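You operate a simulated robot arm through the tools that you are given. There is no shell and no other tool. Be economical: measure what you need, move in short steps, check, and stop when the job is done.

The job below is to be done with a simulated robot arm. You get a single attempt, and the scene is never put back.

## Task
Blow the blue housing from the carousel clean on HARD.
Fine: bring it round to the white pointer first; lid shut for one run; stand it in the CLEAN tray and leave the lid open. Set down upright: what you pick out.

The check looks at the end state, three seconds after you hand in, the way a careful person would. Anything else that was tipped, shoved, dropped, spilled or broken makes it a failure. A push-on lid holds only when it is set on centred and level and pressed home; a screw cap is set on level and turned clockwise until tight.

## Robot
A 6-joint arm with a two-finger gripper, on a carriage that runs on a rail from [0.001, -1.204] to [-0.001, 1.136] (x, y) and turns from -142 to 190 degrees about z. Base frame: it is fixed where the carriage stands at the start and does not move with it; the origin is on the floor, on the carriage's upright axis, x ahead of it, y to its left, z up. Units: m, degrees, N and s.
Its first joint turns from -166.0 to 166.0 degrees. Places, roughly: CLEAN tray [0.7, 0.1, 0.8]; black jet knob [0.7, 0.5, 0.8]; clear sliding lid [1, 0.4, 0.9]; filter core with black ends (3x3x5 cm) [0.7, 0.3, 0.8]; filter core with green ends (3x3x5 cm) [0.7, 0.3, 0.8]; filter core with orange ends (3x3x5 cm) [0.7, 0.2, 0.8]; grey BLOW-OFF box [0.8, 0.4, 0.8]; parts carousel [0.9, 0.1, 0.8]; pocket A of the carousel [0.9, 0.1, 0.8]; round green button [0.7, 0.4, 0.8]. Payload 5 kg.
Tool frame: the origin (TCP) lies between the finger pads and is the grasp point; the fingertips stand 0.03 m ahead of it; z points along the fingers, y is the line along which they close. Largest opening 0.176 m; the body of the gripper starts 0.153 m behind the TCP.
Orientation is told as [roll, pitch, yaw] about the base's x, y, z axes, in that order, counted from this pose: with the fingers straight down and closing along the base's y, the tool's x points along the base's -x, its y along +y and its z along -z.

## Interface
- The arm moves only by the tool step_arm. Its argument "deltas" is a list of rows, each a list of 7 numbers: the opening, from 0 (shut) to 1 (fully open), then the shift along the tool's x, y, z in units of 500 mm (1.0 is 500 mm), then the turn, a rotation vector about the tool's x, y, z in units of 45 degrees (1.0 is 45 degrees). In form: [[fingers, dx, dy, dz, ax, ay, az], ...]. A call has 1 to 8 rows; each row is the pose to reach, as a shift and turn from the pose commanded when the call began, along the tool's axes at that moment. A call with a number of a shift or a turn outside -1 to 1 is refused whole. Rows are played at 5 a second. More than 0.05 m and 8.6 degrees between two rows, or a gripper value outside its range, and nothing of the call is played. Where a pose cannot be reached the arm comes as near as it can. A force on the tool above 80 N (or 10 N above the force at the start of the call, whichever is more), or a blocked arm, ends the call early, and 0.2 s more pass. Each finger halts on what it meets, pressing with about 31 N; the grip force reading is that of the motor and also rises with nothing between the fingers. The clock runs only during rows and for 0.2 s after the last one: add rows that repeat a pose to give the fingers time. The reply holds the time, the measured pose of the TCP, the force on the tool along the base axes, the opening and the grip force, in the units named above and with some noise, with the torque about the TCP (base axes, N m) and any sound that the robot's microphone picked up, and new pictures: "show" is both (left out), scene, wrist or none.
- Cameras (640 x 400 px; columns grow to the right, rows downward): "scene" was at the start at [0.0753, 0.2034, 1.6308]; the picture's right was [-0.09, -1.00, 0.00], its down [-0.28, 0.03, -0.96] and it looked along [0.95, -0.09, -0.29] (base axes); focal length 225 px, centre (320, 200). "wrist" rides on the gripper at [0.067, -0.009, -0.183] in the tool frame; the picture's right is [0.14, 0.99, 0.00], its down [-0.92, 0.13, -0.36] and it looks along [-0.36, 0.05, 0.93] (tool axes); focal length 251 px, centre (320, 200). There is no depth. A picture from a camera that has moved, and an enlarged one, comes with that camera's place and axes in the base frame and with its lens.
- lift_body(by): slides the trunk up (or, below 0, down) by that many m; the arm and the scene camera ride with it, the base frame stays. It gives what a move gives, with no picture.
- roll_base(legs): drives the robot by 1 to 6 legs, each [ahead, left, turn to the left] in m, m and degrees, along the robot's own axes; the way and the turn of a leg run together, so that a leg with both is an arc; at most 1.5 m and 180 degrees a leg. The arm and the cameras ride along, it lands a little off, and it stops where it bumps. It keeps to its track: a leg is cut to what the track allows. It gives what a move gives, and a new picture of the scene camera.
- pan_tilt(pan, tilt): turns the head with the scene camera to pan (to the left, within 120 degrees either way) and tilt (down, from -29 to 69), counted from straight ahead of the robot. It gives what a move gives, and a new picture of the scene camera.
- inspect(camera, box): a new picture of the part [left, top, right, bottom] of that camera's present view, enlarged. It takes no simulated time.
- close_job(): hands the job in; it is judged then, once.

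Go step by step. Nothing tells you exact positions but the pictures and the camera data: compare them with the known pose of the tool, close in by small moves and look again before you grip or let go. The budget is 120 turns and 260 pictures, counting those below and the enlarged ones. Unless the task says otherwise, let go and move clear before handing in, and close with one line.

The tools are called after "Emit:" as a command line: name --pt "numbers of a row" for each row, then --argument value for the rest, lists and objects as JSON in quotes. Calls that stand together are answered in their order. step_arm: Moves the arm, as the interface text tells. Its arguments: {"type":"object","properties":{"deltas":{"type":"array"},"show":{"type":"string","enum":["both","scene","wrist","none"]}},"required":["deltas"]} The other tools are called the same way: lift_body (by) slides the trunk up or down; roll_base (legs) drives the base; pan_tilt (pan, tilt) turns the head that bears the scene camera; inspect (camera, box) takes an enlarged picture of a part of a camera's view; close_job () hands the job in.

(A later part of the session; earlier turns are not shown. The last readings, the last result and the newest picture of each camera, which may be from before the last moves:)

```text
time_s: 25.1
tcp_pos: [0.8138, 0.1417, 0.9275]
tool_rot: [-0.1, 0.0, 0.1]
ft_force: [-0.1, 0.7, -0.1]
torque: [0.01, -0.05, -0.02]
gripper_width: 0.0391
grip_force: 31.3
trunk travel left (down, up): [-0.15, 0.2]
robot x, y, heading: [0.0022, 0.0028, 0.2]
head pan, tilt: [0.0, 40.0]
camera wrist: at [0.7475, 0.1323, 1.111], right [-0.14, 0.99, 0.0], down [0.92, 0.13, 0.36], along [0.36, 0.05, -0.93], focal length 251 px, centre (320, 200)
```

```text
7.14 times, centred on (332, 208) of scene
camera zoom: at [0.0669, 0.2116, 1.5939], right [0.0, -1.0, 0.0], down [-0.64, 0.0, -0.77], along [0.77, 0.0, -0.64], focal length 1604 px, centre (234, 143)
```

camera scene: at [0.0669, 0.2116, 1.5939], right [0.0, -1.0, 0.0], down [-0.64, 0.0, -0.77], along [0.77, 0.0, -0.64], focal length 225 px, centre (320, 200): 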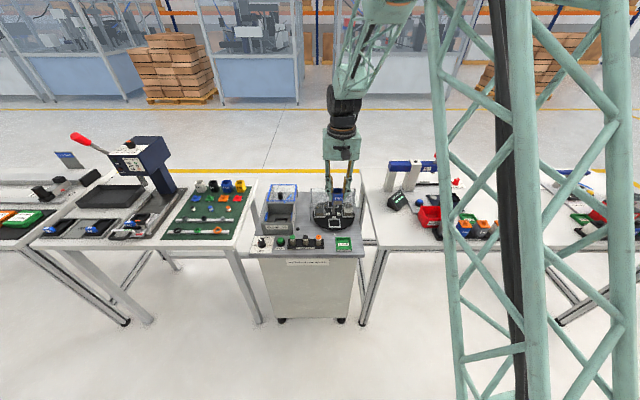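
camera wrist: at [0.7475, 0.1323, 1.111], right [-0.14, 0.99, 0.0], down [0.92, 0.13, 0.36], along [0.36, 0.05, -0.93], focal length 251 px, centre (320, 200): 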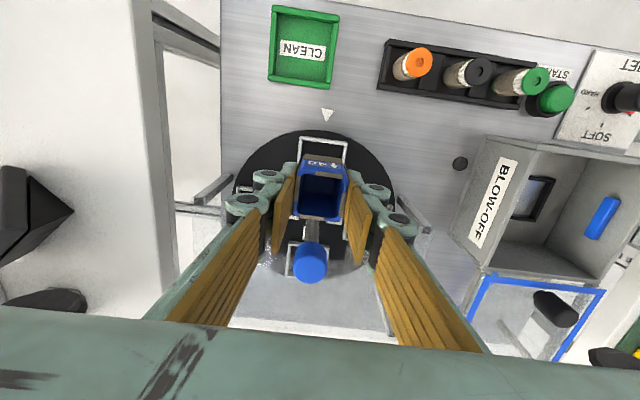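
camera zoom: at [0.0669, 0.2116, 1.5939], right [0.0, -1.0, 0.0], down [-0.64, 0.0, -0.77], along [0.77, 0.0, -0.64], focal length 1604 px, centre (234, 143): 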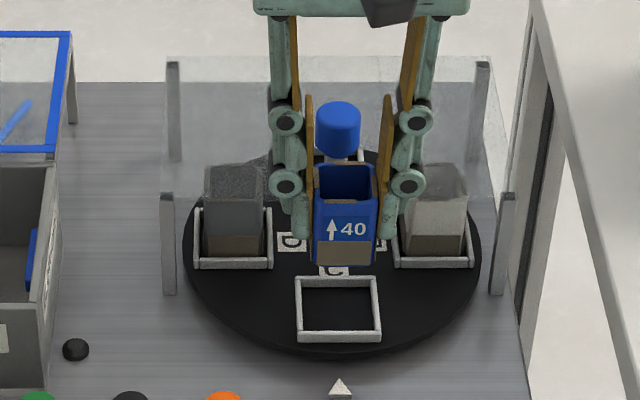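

Emit:
step_arm --pt "0.15 0 0 0.05 0 0 0" --pt "0.15 0 0 0.09 0 0 0" --pt "0.15 0 0 0.11 0 0 0" --pt "0.15 0 0 0.12 0 0 0" --show "none"

Emit:
step_arm --pt "0.3 0 0 0 0 0 0" --pt "0.3 0 0 0 0 0 0" --pt "0.3 0 0 -0.018 0 0 0" --pt "0.3 0 0 -0.036 0 0 0" --pt "0.2 0 0 -0.036 0 0 0" --pt "0.15 0 0 -0.036 0 0 0" --pt "0.15 0 0 -0.036 0 0 0" --show "wrist"

Emit:
inspect --camera "scene" --box '[300, 180, 364, 236]'

```text
time_s: 26.1
tcp_pos: [0.8149, 0.14, 0.8691]
tool_rot: [0.0, 0.0, 0.0]
ft_force: [-1.3, -0.3, 3.1]
torque: [0.0, 0.06, 0.02]
gripper_width: 0.039
grip_force: 30.8
trunk travel left (down, up): [-0.15, 0.2]
robot x, y, heading: [0.0044, -0.002, -0.1]
head pan, tilt: [0.0, 40.0]
```

```text
time_s: 27.7
tcp_pos: [0.8151, 0.1409, 0.8864]
tool_rot: [0.0, 0.0, 0.1]
ft_force: [-1.2, 0.7, 5.0]
torque: [0.1, 0.07, 0.05]
gripper_width: 0.0391
grip_force: 30.9
trunk travel left (down, up): [-0.15, 0.2]
robot x, y, heading: [0.001, 0.0021, -0.1]
head pan, tilt: [0.0, 40.0]
camera wrist: at [0.7489, 0.1332, 1.0691], right [-0.14, 0.99, 0.0], down [0.92, 0.13, 0.36], along [0.36, 0.05, -0.93], focal length 251 px, centre (320, 200)
```

wrist: 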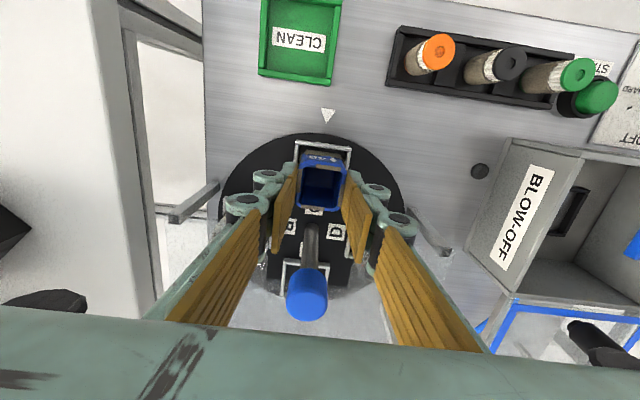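

```text
7.14 times, centred on (332, 208) of scene
camera zoom: at [0.067, 0.2117, 1.5939], right [0.0, -1.0, 0.0], down [-0.64, 0.0, -0.77], along [0.77, 0.0, -0.64], focal length 1604 px, centre (234, 143)
```

zoom: 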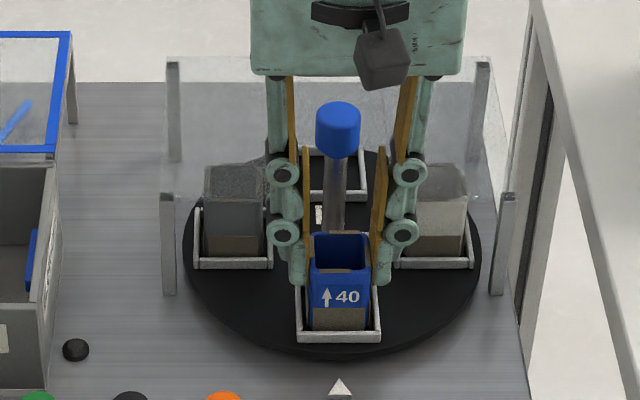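

Higher grip is secure. I lift, then carry above the nest at about [0.827, 0.402].

Emit:
step_arm --pt "0.15 0 0 -0.05 0 0 0" --pt "0.15 0 0 -0.13 0 0 0" --pt "0.15 0 0 -0.21 0 0 0" --pt "0.15 0 0 -0.28 0 0 0" --pt "0.15 0 0 -0.34 0 0 0" --show "none"

Emit:
step_arm --pt "0.15 0 0.08 0 0 0 0" --pt "0.15 -0.004 0.16 0 0 0 0" --pt "0.15 -0.01 0.24 0 0 0 0" --pt "0.15 -0.015 0.32 0 0 0 0" --pt "0.15 -0.02 0.4 0 0 0 0" --pt "0.15 -0.024 0.48 0 0 0 0" --pt "0.15 -0.024 0.522 0 0 0 0" --pt "0.15 -0.024 0.522 0 0 0 0" --show "wrist"

Emit:
inspect --camera "scene" --box '[250, 160, 320, 240]'

Emit:
inspect --camera "wrist" --box '[240, 100, 400, 260]'

```text
time_s: 28.9
tcp_pos: [0.8158, 0.1408, 1.0553]
tool_rot: [0.0, 0.0, 0.1]
ft_force: [-0.2, -0.6, 0.0]
torque: [-0.01, 0.04, 0.0]
gripper_width: 0.0391
grip_force: 31.5
trunk travel left (down, up): [-0.15, 0.2]
robot x, y, heading: [0.0011, -0.0002, 0.2]
head pan, tilt: [0.0, 40.0]
```

```text
time_s: 30.7
tcp_pos: [0.8275, 0.4023, 1.0542]
tool_rot: [0.0, -0.1, 0.0]
ft_force: [-0.8, -0.7, -0.6]
torque: [-0.02, -0.03, -0.01]
gripper_width: 0.0392
grip_force: 30.9
trunk travel left (down, up): [-0.15, 0.2]
robot x, y, heading: [0.0034, 0.0024, 0.1]
head pan, tilt: [0.0, 40.0]
camera wrist: at [0.7616, 0.3943, 1.238], right [-0.14, 0.99, 0.0], down [0.92, 0.13, 0.36], along [0.36, 0.05, -0.93], focal length 251 px, centre (320, 200)
```

wrist: 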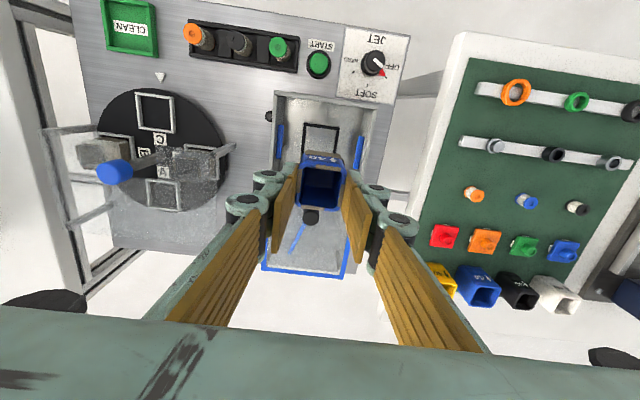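

```text
5.00 times, centred on (285, 200) of scene
camera zoom: at [0.0673, 0.2118, 1.5939], right [0.0, -1.0, 0.0], down [-0.64, 0.0, -0.77], along [0.77, 0.0, -0.64], focal length 1123 px, centre (495, 200)
```

zoom: 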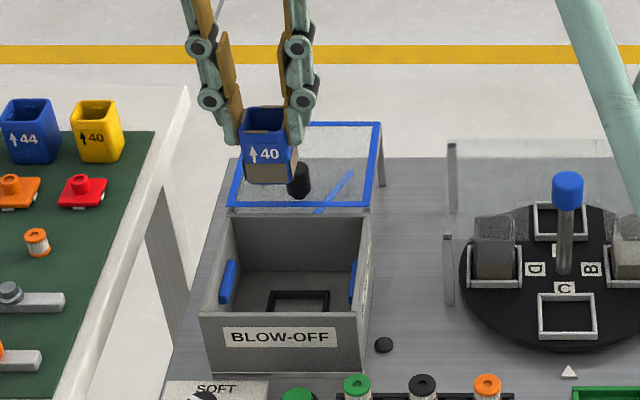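

```text
2.50 times, centred on (320, 180) of wrist
camera zoom: at [0.7616, 0.3943, 1.238], right [-0.14, 0.99, 0.0], down [0.92, 0.13, 0.36], along [0.36, 0.05, -0.93], focal length 629 px, centre (320, 250)
```

zoom: 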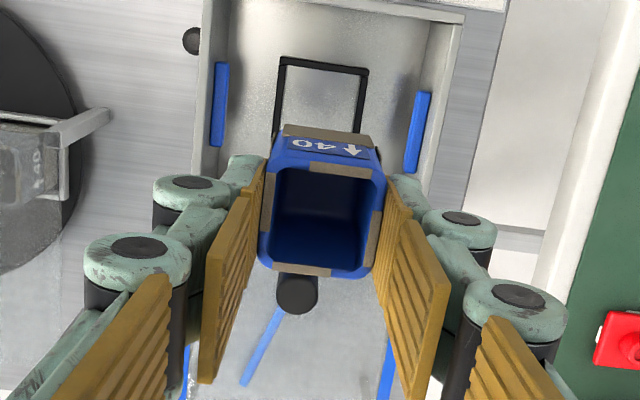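

The nest (centre ~[0.825, 0.402]) matches. I lower partway into the box and look.

Emit:
step_arm --pt "0.15 0 0 0.08 0 0 0" --pt "0.15 0 0 0.16 0 0 0" --pt "0.15 0 0 0.22 0 0 0" --pt "0.15 0 0 0.27 0 0 0" --pt "0.15 0 0 0.27 0 0 0" --show "wrist"

Emit:
inspect --camera "scene" --box '[250, 160, 320, 240]'

Emit:
inspect --camera "wrist" --box '[240, 60, 400, 220]'

```text
time_s: 31.9
tcp_pos: [0.8283, 0.4026, 0.919]
tool_rot: [0.0, 0.0, -0.1]
ft_force: [1.0, -0.2, -0.7]
torque: [-0.03, 0.07, 0.02]
gripper_width: 0.039
grip_force: 30.9
trunk travel left (down, up): [-0.15, 0.2]
robot x, y, heading: [0.0006, 0.0013, -0.2]
head pan, tilt: [0.0, 40.0]
camera wrist: at [0.7618, 0.3936, 1.102], right [-0.14, 0.99, 0.0], down [0.92, 0.13, 0.36], along [0.36, 0.05, -0.93], focal length 251 px, centre (320, 200)
```

wrist: 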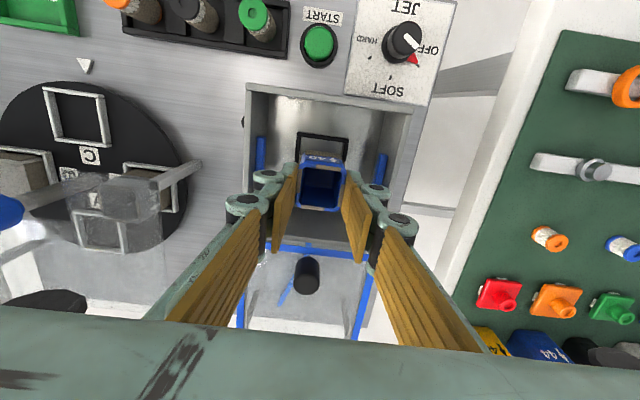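

```text
5.00 times, centred on (285, 200) of scene
camera zoom: at [0.0679, 0.2119, 1.5939], right [0.0, -1.0, 0.0], down [-0.64, 0.0, -0.77], along [0.77, 0.0, -0.64], focal length 1123 px, centre (495, 200)
```

zoom: 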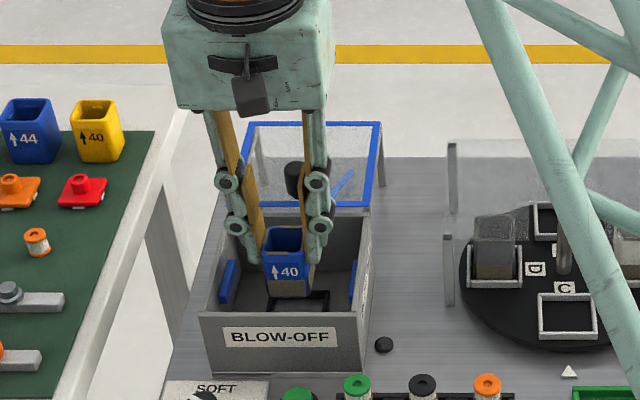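

```text
2.50 times, centred on (320, 140) of wrist
camera zoom: at [0.7618, 0.3936, 1.102], right [-0.14, 0.99, 0.0], down [0.92, 0.13, 0.36], along [0.36, 0.05, -0.93], focal length 629 px, centre (320, 350)
```

zoom: 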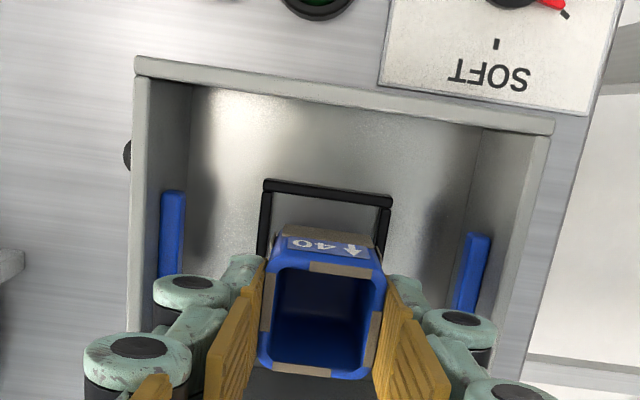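

Emit:
step_arm --pt "0.15 0 -0.001 0.02 0 0 0" --pt "0.15 0 -0.001 0.04 0 0 0" --pt "0.15 0 -0.001 0.054 0 0 0" --pt "0.15 0 -0.001 0.054 0 0 0" --show "wrist"

Emit:
inspect --camera "wrist" --box '[240, 60, 400, 220]'

Emit:
inspect --camera "scene" --box '[260, 190, 310, 240]'

```text
time_s: 32.9
tcp_pos: [0.8262, 0.4026, 0.8923]
tool_rot: [-0.1, 0.0, 0.0]
ft_force: [-0.8, -0.4, -0.6]
torque: [-0.01, 0.01, -0.02]
gripper_width: 0.039
grip_force: 31.5
trunk travel left (down, up): [-0.15, 0.2]
robot x, y, heading: [0.0002, -0.0013, 0.0]
head pan, tilt: [0.0, 40.0]
camera wrist: at [0.7607, 0.3934, 1.0757], right [-0.14, 0.99, 0.0], down [0.92, 0.13, 0.36], along [0.36, 0.05, -0.93], focal length 251 px, centre (320, 200)
```

wrist: 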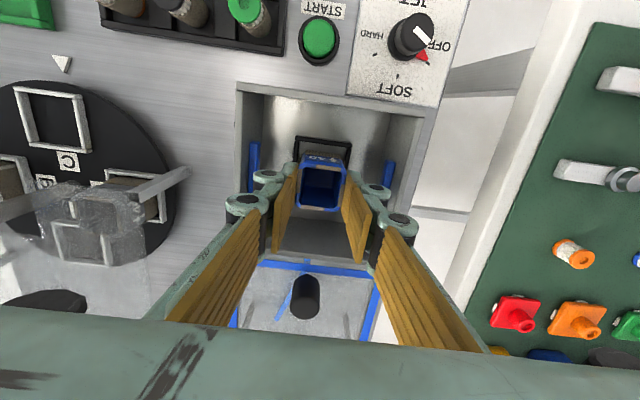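

```text
2.50 times, centred on (320, 140) of wrist
camera zoom: at [0.7607, 0.3934, 1.0757], right [-0.14, 0.99, 0.0], down [0.92, 0.13, 0.36], along [0.36, 0.05, -0.93], focal length 629 px, centre (320, 350)
```

zoom: 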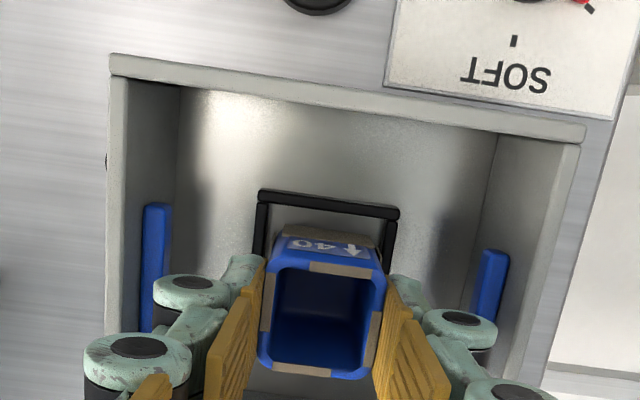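

```text
8.00 times, centred on (285, 215) of scene
camera zoom: at [0.0674, 0.2117, 1.5939], right [0.0, -1.0, 0.0], down [-0.64, 0.0, -0.77], along [0.77, 0.0, -0.64], focal length 1797 px, centre (600, 80)
```

zoom: 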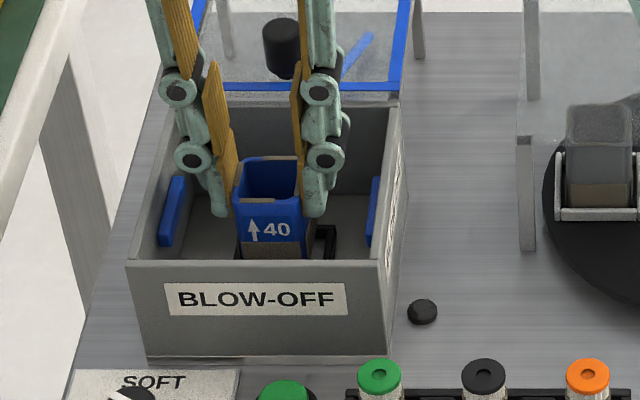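

Emit:
step_arm --pt "0.15 0 0 0.005 0 0 0" --pt "0.15 0 0 0.01 0 0 0" --pt "0.15 0 0 0.014 0 0 0" --pt "0.15 0 0 0.014 0 0 0" --show "none"

```text
time_s: 33.9
tcp_pos: [0.828, 0.4012, 0.888]
tool_rot: [0.0, 0.0, 0.0]
ft_force: [-0.1, 0.0, -1.0]
torque: [0.01, -0.03, -0.02]
gripper_width: 0.0393
grip_force: 31.3
trunk travel left (down, up): [-0.15, 0.2]
robot x, y, heading: [0.0001, -0.0005, -0.2]
head pan, tilt: [0.0, 40.0]
```

Emit:
step_arm --pt "0.15 0 0 0.006 0 0 0" --pt "0.15 0 0 0.01 0 0 0" --pt "0.15 0 0 0.01 0 0 0" --show "none"

```text
time_s: 34.7
tcp_pos: [0.8278, 0.4027, 0.8826]
tool_rot: [-0.1, -0.1, 0.0]
ft_force: [-0.6, 0.4, -0.5]
torque: [-0.02, 0.06, -0.07]
gripper_width: 0.0392
grip_force: 31.3
trunk travel left (down, up): [-0.15, 0.2]
robot x, y, heading: [0.0011, 0.0007, -0.2]
head pan, tilt: [0.0, 40.0]
```

Emit:
step_arm --pt "0.15 0 0 0.006 0 0 0" --pt "0.15 0 0 0.01 0 0 0" --pt "0.15 0 0 0.01 0 0 0" --show "wrist"

Emit:
inspect --camera "wrist" --box '[240, 60, 400, 220]'

```text
time_s: 35.5
tcp_pos: [0.8275, 0.4016, 0.8771]
tool_rot: [0.0, 0.0, 0.0]
ft_force: [0.4, -0.5, -0.6]
torque: [-0.03, 0.03, -0.02]
gripper_width: 0.039
grip_force: 31.6
trunk travel left (down, up): [-0.15, 0.2]
robot x, y, heading: [0.0016, 0.0012, -0.1]
head pan, tilt: [0.0, 40.0]
camera wrist: at [0.7602, 0.3932, 1.0592], right [-0.14, 0.99, 0.0], down [0.92, 0.13, 0.36], along [0.36, 0.05, -0.93], focal length 251 px, centre (320, 200)
```

wrist: 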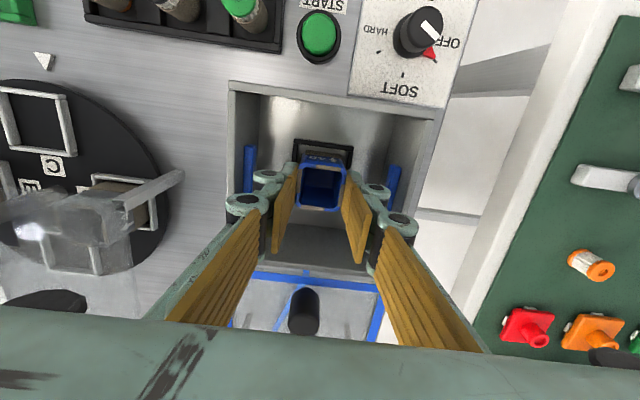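

```text
2.50 times, centred on (320, 140) of wrist
camera zoom: at [0.7602, 0.3932, 1.0592], right [-0.14, 0.99, 0.0], down [0.92, 0.13, 0.36], along [0.36, 0.05, -0.93], focal length 629 px, centre (320, 350)
```

zoom: 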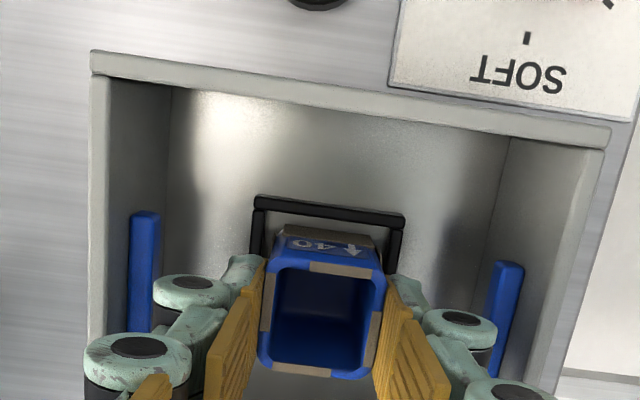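

Emit:
step_arm --pt "0.15 0 0 0.005 0 0 0" --pt "0.15 0 0 0.008 0 0 0" --pt "0.15 0 0 0.008 0 0 0" --show "none"

```text
time_s: 36.3
tcp_pos: [0.8269, 0.4015, 0.8744]
tool_rot: [0.2, 0.0, 0.0]
ft_force: [0.9, 0.8, 24.9]
torque: [0.03, -0.27, 0.02]
gripper_width: 0.0392
grip_force: 31.2
trunk travel left (down, up): [-0.15, 0.2]
robot x, y, heading: [0.0012, -0.0001, 0.1]
head pan, tilt: [0.0, 40.0]
```

Contact: it stands on the nest floor. I unload, open just a little and look before rising.

Emit:
step_arm --pt "0.15 0 0 -0.003 0 0 0" --pt "0.2 0 0 -0.003 0 0 0" --pt "0.27 0 0 -0.003 0 0 0" --pt "0.27 0 0 -0.003 0 0 0" --show "wrist"

Emit:
inspect --camera "wrist" --box '[240, 60, 400, 220]'

```text
time_s: 37.3
tcp_pos: [0.829, 0.4016, 0.8736]
tool_rot: [0.0, 0.0, 0.0]
ft_force: [0.4, 0.3, -0.1]
torque: [-0.01, -0.02, 0.01]
gripper_width: 0.0474
grip_force: 0.2
trunk travel left (down, up): [-0.15, 0.2]
robot x, y, heading: [0.001, -0.0012, -0.0]
head pan, tilt: [0.0, 40.0]
camera wrist: at [0.761, 0.3928, 1.0567], right [-0.14, 0.99, 0.0], down [0.92, 0.13, 0.36], along [0.36, 0.05, -0.93], focal length 251 px, centre (320, 200)
```

wrist: 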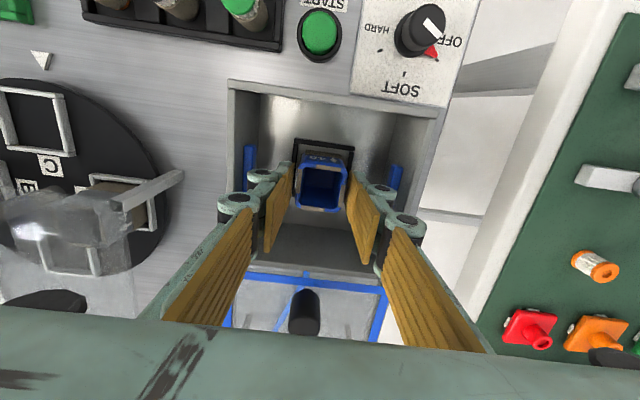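

```text
2.50 times, centred on (320, 140) of wrist
camera zoom: at [0.761, 0.3928, 1.0567], right [-0.14, 0.99, 0.0], down [0.92, 0.13, 0.36], along [0.36, 0.05, -0.93], focal length 629 px, centre (320, 350)
```

zoom: 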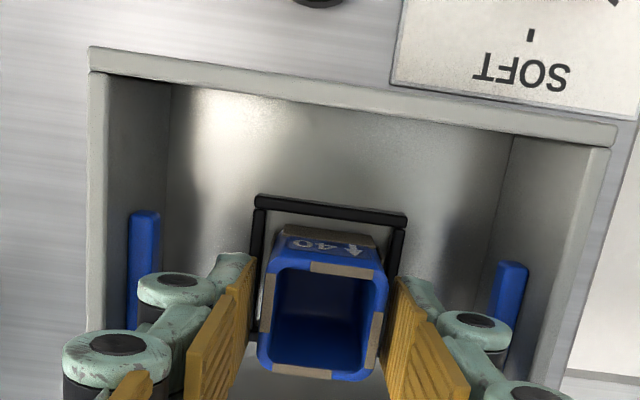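

Released, standing level in the nest. I rise straight up with the same opening.

Emit:
step_arm --pt "0.27 0 0 -0.03 0 0 0" --pt "0.27 0 0 -0.08 0 0 0" --pt "0.3 0 0 -0.16 0 0 0" --pt "0.3 0 0 -0.24 0 0 0" --pt "0.3 0 0 -0.3 0 0 0" --pt "0.3 0 0 -0.34 0 0 0" --show "wrist"

Emit:
inspect --camera "wrist" --box '[220, 40, 440, 300]'

Emit:
inspect --camera "scene" --box '[250, 170, 310, 250]'

```text
time_s: 38.7
tcp_pos: [0.8268, 0.4027, 1.0446]
tool_rot: [0.0, 0.0, -0.1]
ft_force: [-0.8, 0.4, 0.6]
torque: [0.01, 0.01, -0.02]
gripper_width: 0.0528
grip_force: 0.0
trunk travel left (down, up): [-0.15, 0.2]
robot x, y, heading: [-0.0014, 0.0008, 0.2]
head pan, tilt: [0.0, 40.0]
camera wrist: at [0.7602, 0.3936, 1.2268], right [-0.14, 0.99, 0.0], down [0.92, 0.13, 0.36], along [0.36, 0.05, -0.93], focal length 251 px, centre (320, 200)
```

wrist: 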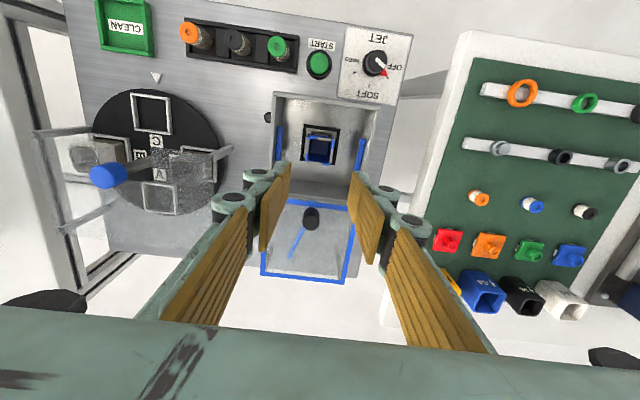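

```text
1.54 times, centred on (330, 170) of wrist
camera zoom: at [0.7602, 0.3936, 1.2268], right [-0.14, 0.99, 0.0], down [0.92, 0.13, 0.36], along [0.36, 0.05, -0.93], focal length 387 px, centre (305, 246)
```

zoom: 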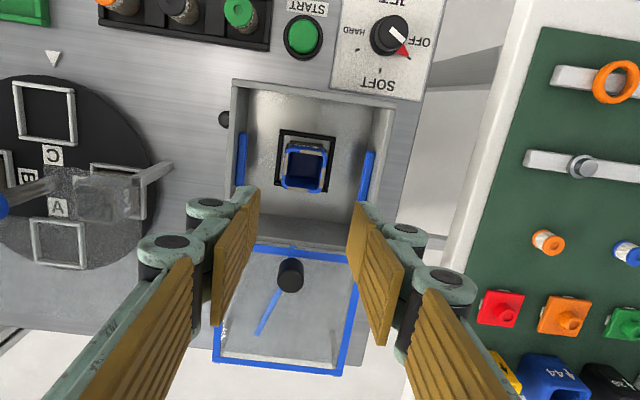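

```text
5.00 times, centred on (280, 210) of scene
camera zoom: at [0.0671, 0.2116, 1.5939], right [0.0, -1.0, 0.0], down [-0.64, 0.0, -0.77], along [0.77, 0.0, -0.64], focal length 1123 px, centre (520, 150)
```

zoom: 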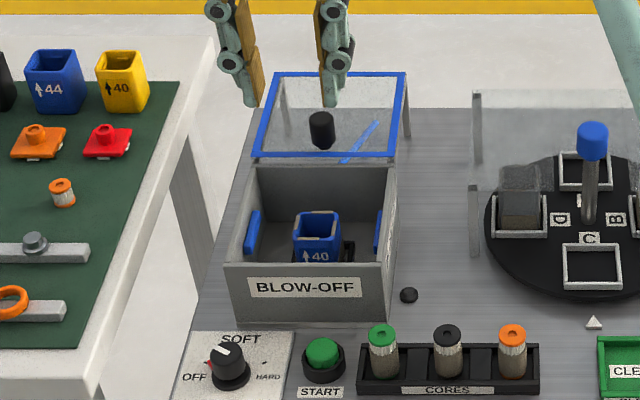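

Emit:
inspect --camera "wrist" --box '[260, 180, 360, 290]'

Emit:
inspect --camera "scene" --box '[260, 176, 310, 210]'

```text
3.64 times, centred on (310, 235) of wrist
camera zoom: at [0.7602, 0.3936, 1.2268], right [-0.14, 0.99, 0.0], down [0.92, 0.13, 0.36], along [0.36, 0.05, -0.93], focal length 914 px, centre (356, 73)
```

zoom: 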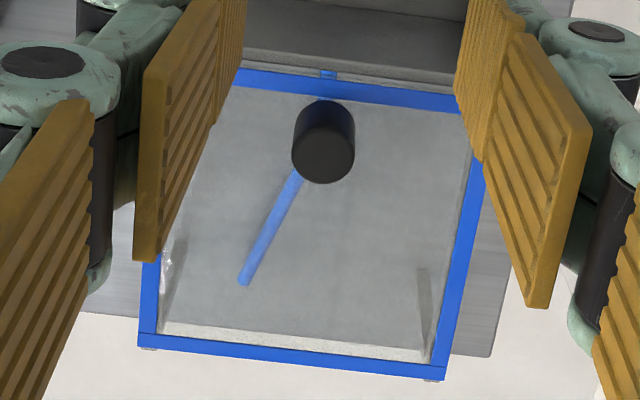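

```text
11.76 times, centred on (285, 193) of scene
camera zoom: at [0.0671, 0.2116, 1.5939], right [0.0, -1.0, 0.0], down [-0.64, 0.0, -0.77], along [0.77, 0.0, -0.64], focal length 2643 px, centre (732, 282)
```

zoom: 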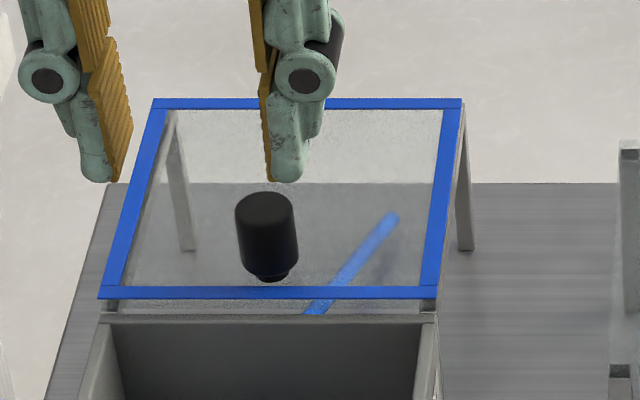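

The housing stands in the nest. The lid knob is at about [0.912, 0.402], top z≈0.926. That is just past my reach (0.996 m), so I move the carriage 0.2 m left.

Emit:
roll_base --legs '[[0, 0.2, 0]]'

```text
time_s: 40.4
tcp_pos: [0.8269, 0.6, 1.0437]
tool_rot: [0.0, 0.0, 0.0]
ft_force: [0.1, 0.0, 0.2]
torque: [0.02, -0.03, -0.02]
gripper_width: 0.0528
grip_force: 0.0
trunk travel left (down, up): [-0.15, 0.2]
robot x, y, heading: [0.002, 0.1982, 0.2]
head pan, tilt: [0.0, 40.0]
camera scene: at [0.0671, 0.409, 1.5939], right [0.0, -1.0, 0.0], down [-0.64, 0.0, -0.77], along [0.77, 0.0, -0.64], focal length 225 px, centre (320, 200)
```

scene: 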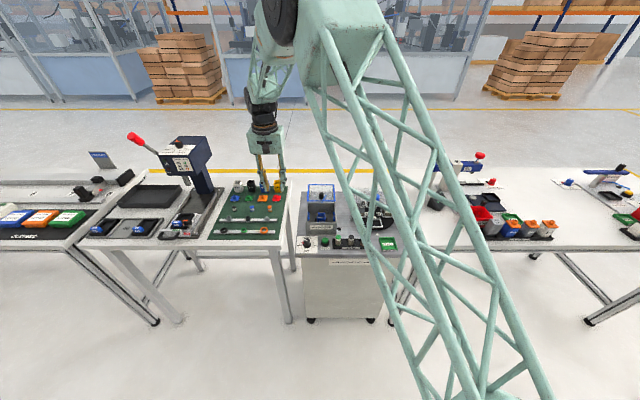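

Emit:
step_arm --pt "0.35 -0.02 -0.08 0 0 0 0" --pt "0.35 -0.05 -0.16 0 0 0 0" --pt "0.35 -0.08 -0.24 0 0 0 0" --pt "0.35 -0.11 -0.32 0.03 0 0 0" --pt "0.35 -0.15 -0.38 0.06 0 0 0" --pt "0.35 -0.171 -0.396 0.087 0 0 0" --pt "0.35 -0.171 -0.396 0.087 0 0 0" --show "wrist"

Emit:
inspect --camera "wrist" --box '[240, 130, 400, 250]'

Emit:
inspect --camera "scene" --box '[290, 160, 350, 220]'

```text
time_s: 42.0
tcp_pos: [0.9129, 0.4025, 0.9994]
tool_rot: [-0.1, -0.1, 0.0]
ft_force: [0.7, -0.8, -0.3]
torque: [0.0, 0.06, -0.01]
gripper_width: 0.0618
grip_force: 0.0
trunk travel left (down, up): [-0.15, 0.2]
robot x, y, heading: [-0.0028, 0.1945, -0.2]
head pan, tilt: [0.0, 40.0]
camera wrist: at [0.8461, 0.3938, 1.1821], right [-0.14, 0.99, 0.0], down [0.92, 0.13, 0.36], along [0.36, 0.05, -0.93], focal length 251 px, centre (320, 200)
```

wrist: 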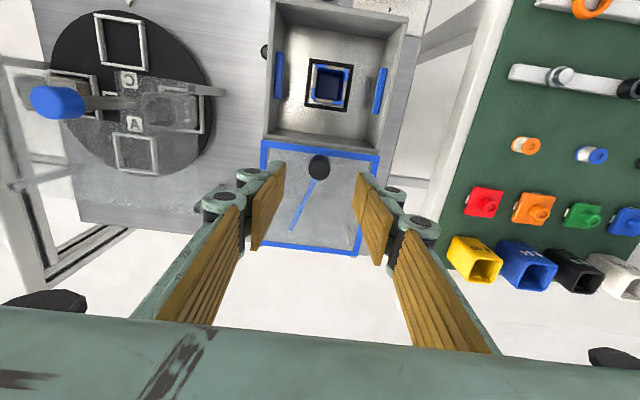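

```text
3.33 times, centred on (320, 190) of wrist
camera zoom: at [0.8461, 0.3938, 1.1821], right [-0.14, 0.99, 0.0], down [0.92, 0.13, 0.36], along [0.36, 0.05, -0.93], focal length 838 px, centre (320, 233)
```

zoom: 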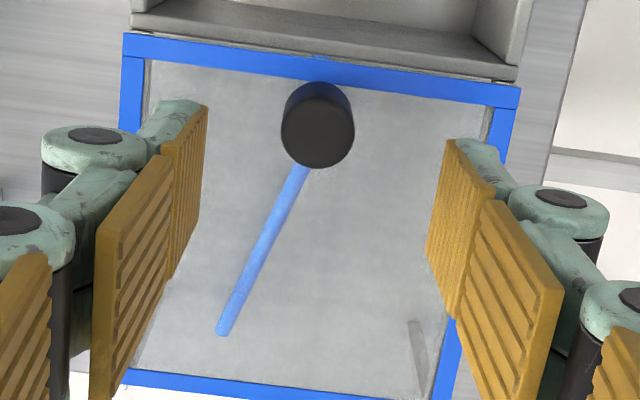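

```text
6.67 times, centred on (320, 190) of scene
camera zoom: at [0.0677, 0.4091, 1.5939], right [0.0, -1.0, 0.0], down [-0.64, 0.0, -0.77], along [0.77, 0.0, -0.64], focal length 1498 px, centre (320, 267)
```

zoom: 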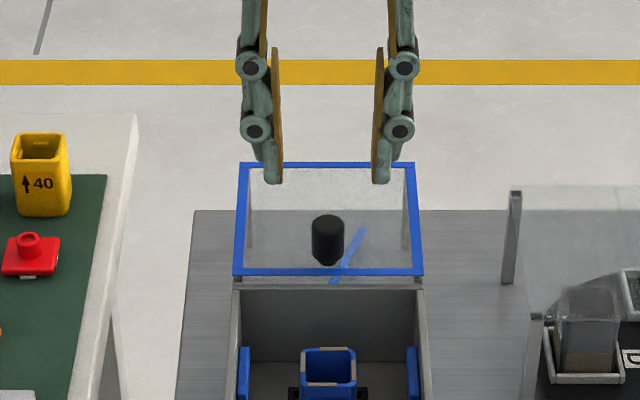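

Aligned over the lid knob. I descend and grip it.

Emit:
step_arm --pt "0.35 0 0 0.05 0 0 0" --pt "0.3 0 0 0.1 0 0 0" --pt "0.3 0 0 0.136 0 0 0" --pt "0.2 0 0 0.136 0 0 0" --pt "0.1 0 0 0.136 0 0 0" --pt "0.05 0 0 0.136 0 0 0" --pt "0.05 0 0 0.136 0 0 0" --show "wrist"

Emit:
inspect --camera "scene" --box '[290, 160, 350, 220]'

```text
time_s: 43.6
tcp_pos: [0.9119, 0.4012, 0.9335]
tool_rot: [0.0, -0.1, 0.1]
ft_force: [-0.6, -1.4, 1.2]
torque: [-0.05, -0.16, 0.01]
gripper_width: 0.0231
grip_force: 45.4
trunk travel left (down, up): [-0.15, 0.2]
robot x, y, heading: [0.0005, 0.1956, 0.1]
head pan, tilt: [0.0, 40.0]
camera wrist: at [0.8451, 0.393, 1.1148], right [-0.14, 0.99, 0.0], down [0.92, 0.13, 0.36], along [0.36, 0.05, -0.93], focal length 251 px, centre (320, 200)
```

wrist: 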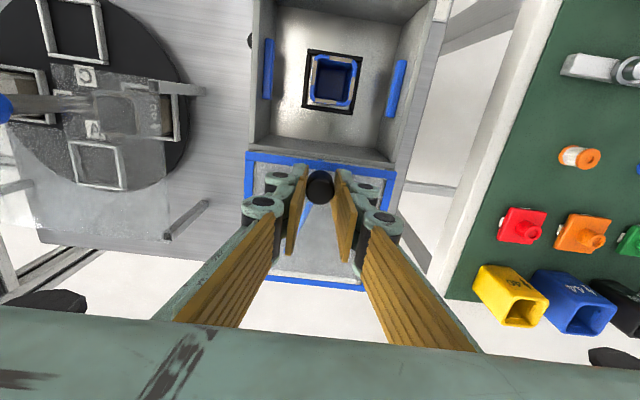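

```text
6.67 times, centred on (320, 190) of scene
camera zoom: at [0.0672, 0.4089, 1.5939], right [0.0, -1.0, 0.0], down [-0.64, 0.0, -0.77], along [0.77, 0.0, -0.64], focal length 1498 px, centre (320, 267)
```

zoom: 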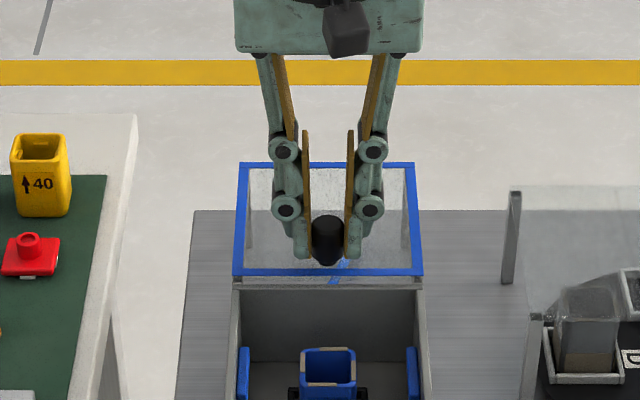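

Emit:
step_arm --pt "0.05 0.02 0 0 0 0 0" --pt "0.05 0.05 0 0 0 0 0" --pt "0.05 0.08 0 0 0 0 0" --show "wrist"

```text
time_s: 44.4
tcp_pos: [0.8717, 0.4025, 0.9328]
tool_rot: [0.0, 0.1, 0.1]
ft_force: [0.7, 0.2, -1.5]
torque: [-0.05, 0.55, 0.09]
gripper_width: 0.023
grip_force: 45.6
trunk travel left (down, up): [-0.15, 0.2]
robot x, y, heading: [0.0015, 0.1984, 0.4]
head pan, tilt: [0.0, 40.0]
camera wrist: at [0.8053, 0.393, 1.1149], right [-0.14, 0.99, 0.0], down [0.92, 0.13, 0.36], along [0.36, 0.05, -0.93], focal length 251 px, centre (320, 200)
```

wrist: 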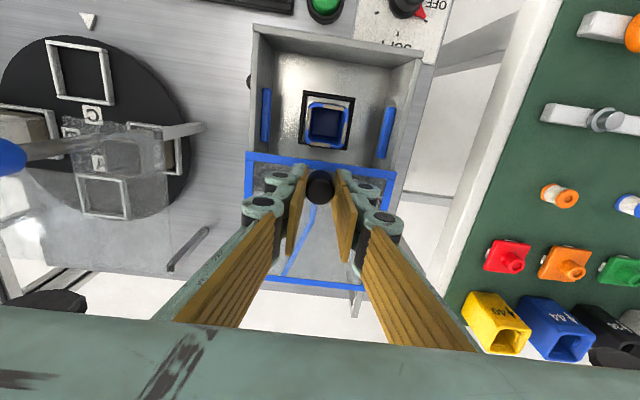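

It slides freely. I continue toward the front.

Emit:
step_arm --pt "0.05 0.03 0 0 0 0 0" --pt "0.05 0.06 0 0 0 0 0" --pt "0.05 0.09 0 0 0 0 0" --pt "0.05 0.12 0 0 0 0 0" --pt "0.05 0.15 0 0 0 0 0" --pt "0.05 0.17 0 0 0 0 0" --show "wrist"

Emit:
inspect --camera "scene" --box '[290, 170, 370, 250]'

```text
time_s: 45.8
tcp_pos: [0.7877, 0.4006, 0.9322]
tool_rot: [0.0, 0.1, -0.1]
ft_force: [0.1, 2.4, 18.8]
torque: [0.04, -0.6, 0.03]
gripper_width: 0.0232
grip_force: 45.2
trunk travel left (down, up): [-0.15, 0.2]
robot x, y, heading: [0.0036, 0.1992, -0.0]
head pan, tilt: [0.0, 40.0]
camera wrist: at [0.7204, 0.3929, 1.1147], right [-0.14, 0.99, 0.0], down [0.92, 0.13, 0.36], along [0.36, 0.05, -0.93], focal length 251 px, centre (320, 200)
```

wrist: 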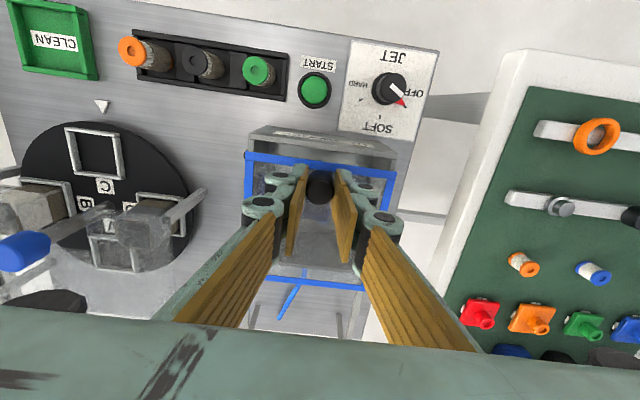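

```text
5.00 times, centred on (330, 210) of scene
camera zoom: at [0.0664, 0.4089, 1.5941], right [0.0, -1.0, 0.0], down [-0.64, 0.0, -0.77], along [0.77, 0.0, -0.64], focal length 1123 px, centre (270, 150)
```

zoom: 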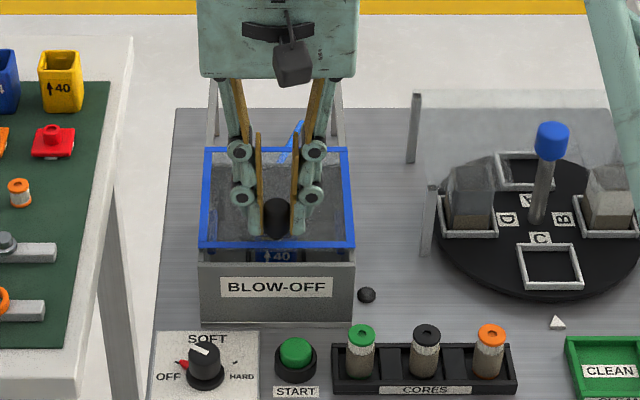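

Emit:
step_arm --pt "0.05 0.008 0 0 0 0 0" --pt "0.05 0.016 0 0 0 0 0" --pt "0.05 0.016 0 0 0 0 0" --show "none"

Emit:
inspect --camera "scene" --box '[290, 170, 370, 250]'

```text
time_s: 46.6
tcp_pos: [0.78, 0.4017, 0.9307]
tool_rot: [0.0, 0.0, 0.0]
ft_force: [-0.1, 1.4, 9.6]
torque: [0.07, -0.32, 0.01]
gripper_width: 0.0231
grip_force: 44.8
trunk travel left (down, up): [-0.15, 0.2]
robot x, y, heading: [-0.0014, 0.1974, 0.2]
head pan, tilt: [0.0, 40.0]
```

```text
5.00 times, centred on (330, 210) of scene
camera zoom: at [0.0667, 0.4089, 1.5939], right [0.0, -1.0, 0.0], down [-0.64, 0.0, -0.77], along [0.77, 0.0, -0.64], focal length 1123 px, centre (270, 150)
```

zoom: 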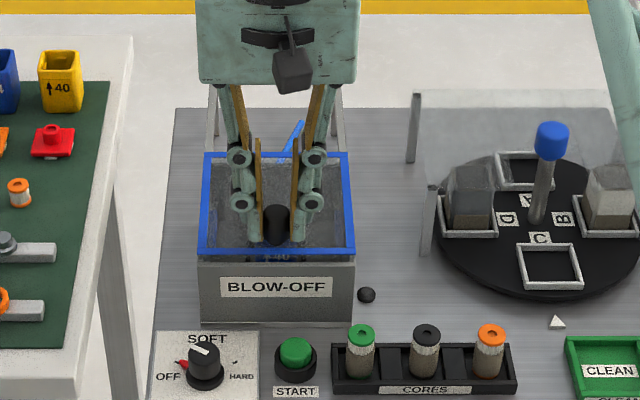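

Still sliding and not yet flush with the front wall. I push gently on.

Emit:
step_arm --pt "0.05 0.008 0 0 0 0 0" --pt "0.05 0.016 0 0 0 0 0" --pt "0.05 0.016 0 0 0 0 0" --show "none"

Emit:
inspect --camera "scene" --box '[290, 170, 370, 250]'

```text
time_s: 47.4
tcp_pos: [0.7715, 0.403, 0.9321]
tool_rot: [0.0, 0.0, 0.1]
ft_force: [5.9, 0.5, 7.9]
torque: [0.02, -0.23, 0.02]
gripper_width: 0.0229
grip_force: 45.5
trunk travel left (down, up): [-0.15, 0.2]
robot x, y, heading: [0.0016, 0.1959, -0.0]
head pan, tilt: [0.0, 40.0]
```

```text
5.00 times, centred on (330, 210) of scene
camera zoom: at [0.0671, 0.409, 1.5939], right [0.0, -1.0, 0.0], down [-0.64, 0.0, -0.77], along [0.77, 0.0, -0.64], focal length 1123 px, centre (270, 150)
```

zoom: 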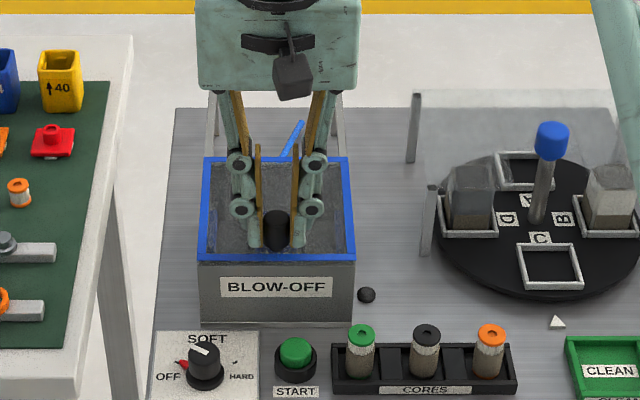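

Emit:
step_arm --pt "0.05 0.004 0 0 0 0 0" --pt "0.05 0.008 0 0 0 0 0" --pt "0.05 0.008 0 0 0 0 0" --show "none"

Emit:
inspect --camera "scene" --box '[300, 200, 350, 250]'

```text
time_s: 48.2
tcp_pos: [0.7692, 0.402, 0.9309]
tool_rot: [0.0, -0.1, 0.1]
ft_force: [34.0, -0.1, 9.2]
torque: [-0.01, -1.04, -0.02]
gripper_width: 0.0235
grip_force: 45.6
trunk travel left (down, up): [-0.15, 0.2]
robot x, y, heading: [-0.0006, 0.201, 0.0]
head pan, tilt: [0.0, 40.0]
```

```text
8.00 times, centred on (325, 225) of scene
camera zoom: at [0.0685, 0.4089, 1.5939], right [0.0, -1.0, 0.0], down [-0.64, 0.0, -0.77], along [0.77, 0.0, -0.64], focal length 1797 px, centre (280, 0)
```

zoom: 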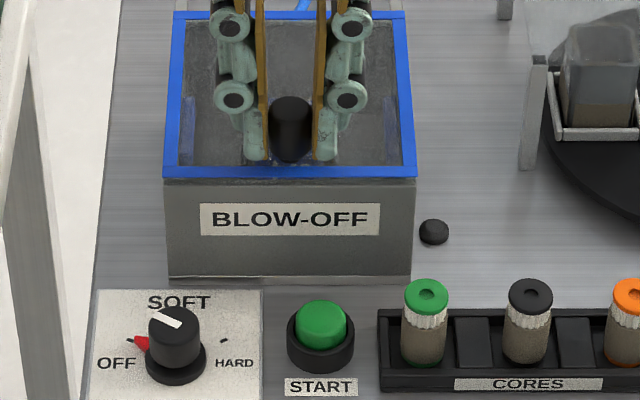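

The lid is against its stop (34 N). I relax, let go and rise.

Emit:
step_arm --pt "0.05 -0.008 0 0 0 0 0" --pt "0.15 -0.008 0 0 0 0 0" --pt "0.25 -0.008 0 0 0 0 0" --pt "0.3 -0.008 0 0 0 0 0" --pt "0.3 -0.008 0 -0.06 0 0 0" --pt "0.3 -0.008 0 -0.14 0 0 0" --pt "0.3 0.06 0 -0.22 0 0 0" --pt "0.3 0.12 0.02 -0.24 0 0 0" --show "wrist"

Emit:
inspect --camera "scene" --box '[290, 190, 350, 250]'

Emit:
inspect --camera "wrist" --box '[260, 60, 420, 180]'

```text
refused: row 7 steps farther than a row can; nothing moved
```

```text
6.67 times, centred on (320, 220) of scene
camera zoom: at [0.0685, 0.4089, 1.5939], right [0.0, -1.0, 0.0], down [-0.64, 0.0, -0.77], along [0.77, 0.0, -0.64], focal length 1498 px, centre (320, 67)
```

zoom: 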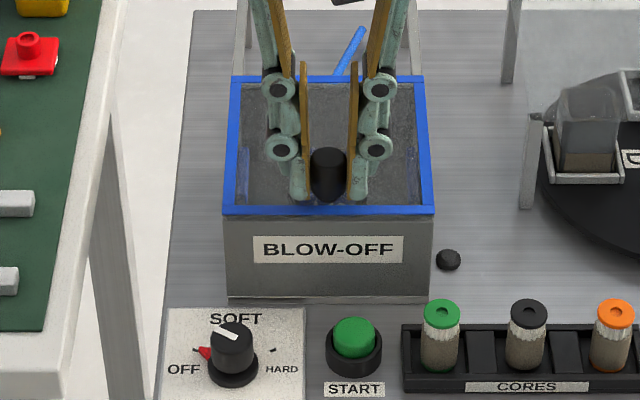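

```text
3.33 times, centred on (340, 120) of wrist
camera zoom: at [0.7023, 0.3928, 1.1141], right [-0.14, 0.99, 0.0], down [0.92, 0.13, 0.36], along [0.36, 0.05, -0.93], focal length 838 px, centre (253, 467)
```

zoom: 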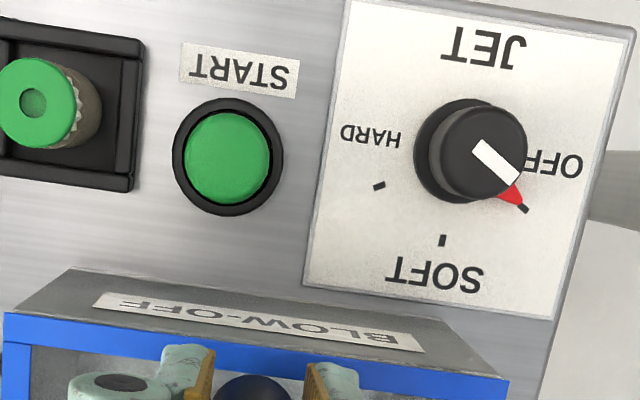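

Emit:
step_arm --pt "0.05 -0.008 0 0 0 0 0" --pt "0.15 -0.008 0 0 0 0 0" --pt "0.25 -0.008 0 0 0 0 0" --pt "0.3 -0.008 0 0 0 0 0" --pt "0.3 -0.008 0 -0.06 0 0 0" --pt "0.3 -0.008 0 -0.14 0 0 0" --pt "0.3 0.05 0 -0.2 0 0 0" --pt "0.3 0.12 0.04 -0.22 0 0 0" --show "wrist"

Emit:
inspect --camera "scene" --box '[290, 190, 350, 250]'

```text
time_s: 50.0
tcp_pos: [0.7102, 0.4236, 1.0422]
tool_rot: [0.0, 0.0, 0.1]
ft_force: [0.7, -0.8, -0.3]
torque: [0.11, 0.06, 0.01]
gripper_width: 0.0528
grip_force: 0.2
trunk travel left (down, up): [-0.15, 0.2]
robot x, y, heading: [-0.0016, 0.1958, 0.1]
head pan, tilt: [0.0, 40.0]
camera wrist: at [0.6422, 0.4152, 1.2245], right [-0.14, 0.99, 0.0], down [0.92, 0.13, 0.36], along [0.36, 0.05, -0.93], focal length 251 px, centre (320, 200)
```

wrist: 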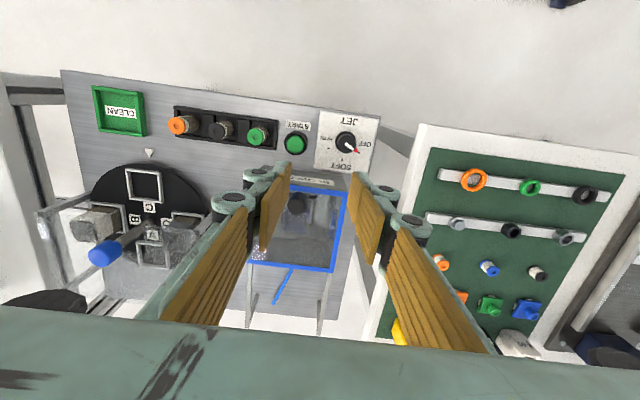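

```text
6.67 times, centred on (320, 220) of scene
camera zoom: at [0.0674, 0.4086, 1.594], right [0.0, -1.0, 0.0], down [-0.64, 0.0, -0.77], along [0.77, 0.0, -0.64], focal length 1498 px, centre (320, 67)
```

zoom: 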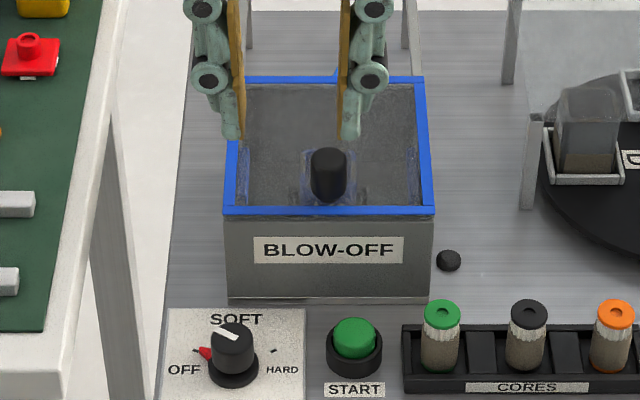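

The lid is shut. Next is the jet knob, about [0.697, 0.465], top z≈0.833. I go above it, turning toward yaw +60.

Emit:
step_arm --pt "0.35 0.005 0.02 0.03 0 0 -0.12" --pt "0.35 0.01 0.04 0.06 0 0 -0.24" --pt "0.35 0.015 0.06 0.1 0 0 -0.36" --pt "0.35 0.02 0.07 0.14 0 0 -0.5" --pt "0.35 0.026 0.083 0.18 0 0 -0.667" --pt "0.35 0.026 0.083 0.18 0 0 -0.667" --show "wrist"

Emit:
inspect --camera "wrist" --box '[260, 130, 380, 230]'

```text
time_s: 51.4
tcp_pos: [0.6954, 0.4632, 0.9515]
tool_rot: [0.0, -0.1, 30.0]
ft_force: [-0.7, -0.3, -0.3]
torque: [-0.02, 0.07, -0.03]
gripper_width: 0.0617
grip_force: 0.0
trunk travel left (down, up): [-0.15, 0.2]
robot x, y, heading: [0.001, 0.1985, 0.2]
head pan, tilt: [0.0, 40.0]
camera wrist: at [0.6418, 0.4219, 1.1343], right [-0.62, 0.79, 0.0], down [0.73, 0.57, 0.36], along [0.28, 0.22, -0.93], focal length 251 px, centre (320, 200)
```

wrist: 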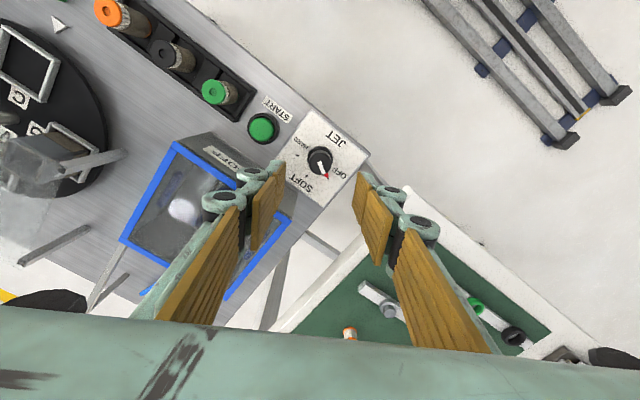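

```text
4.00 times, centred on (320, 180) of wrist
camera zoom: at [0.6418, 0.4219, 1.1343], right [-0.62, 0.79, 0.0], down [0.73, 0.57, 0.36], along [0.28, 0.22, -0.93], focal length 1006 px, centre (320, 280)
```

zoom: 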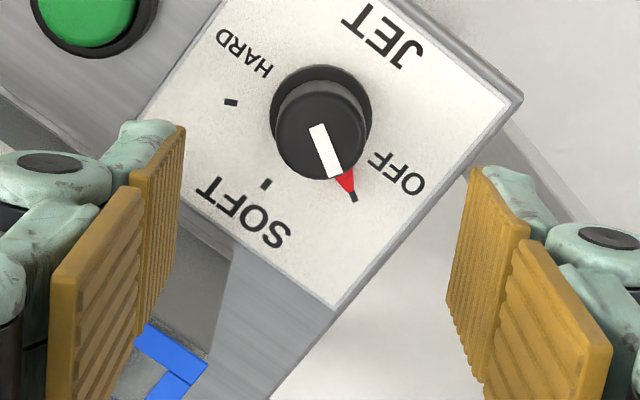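

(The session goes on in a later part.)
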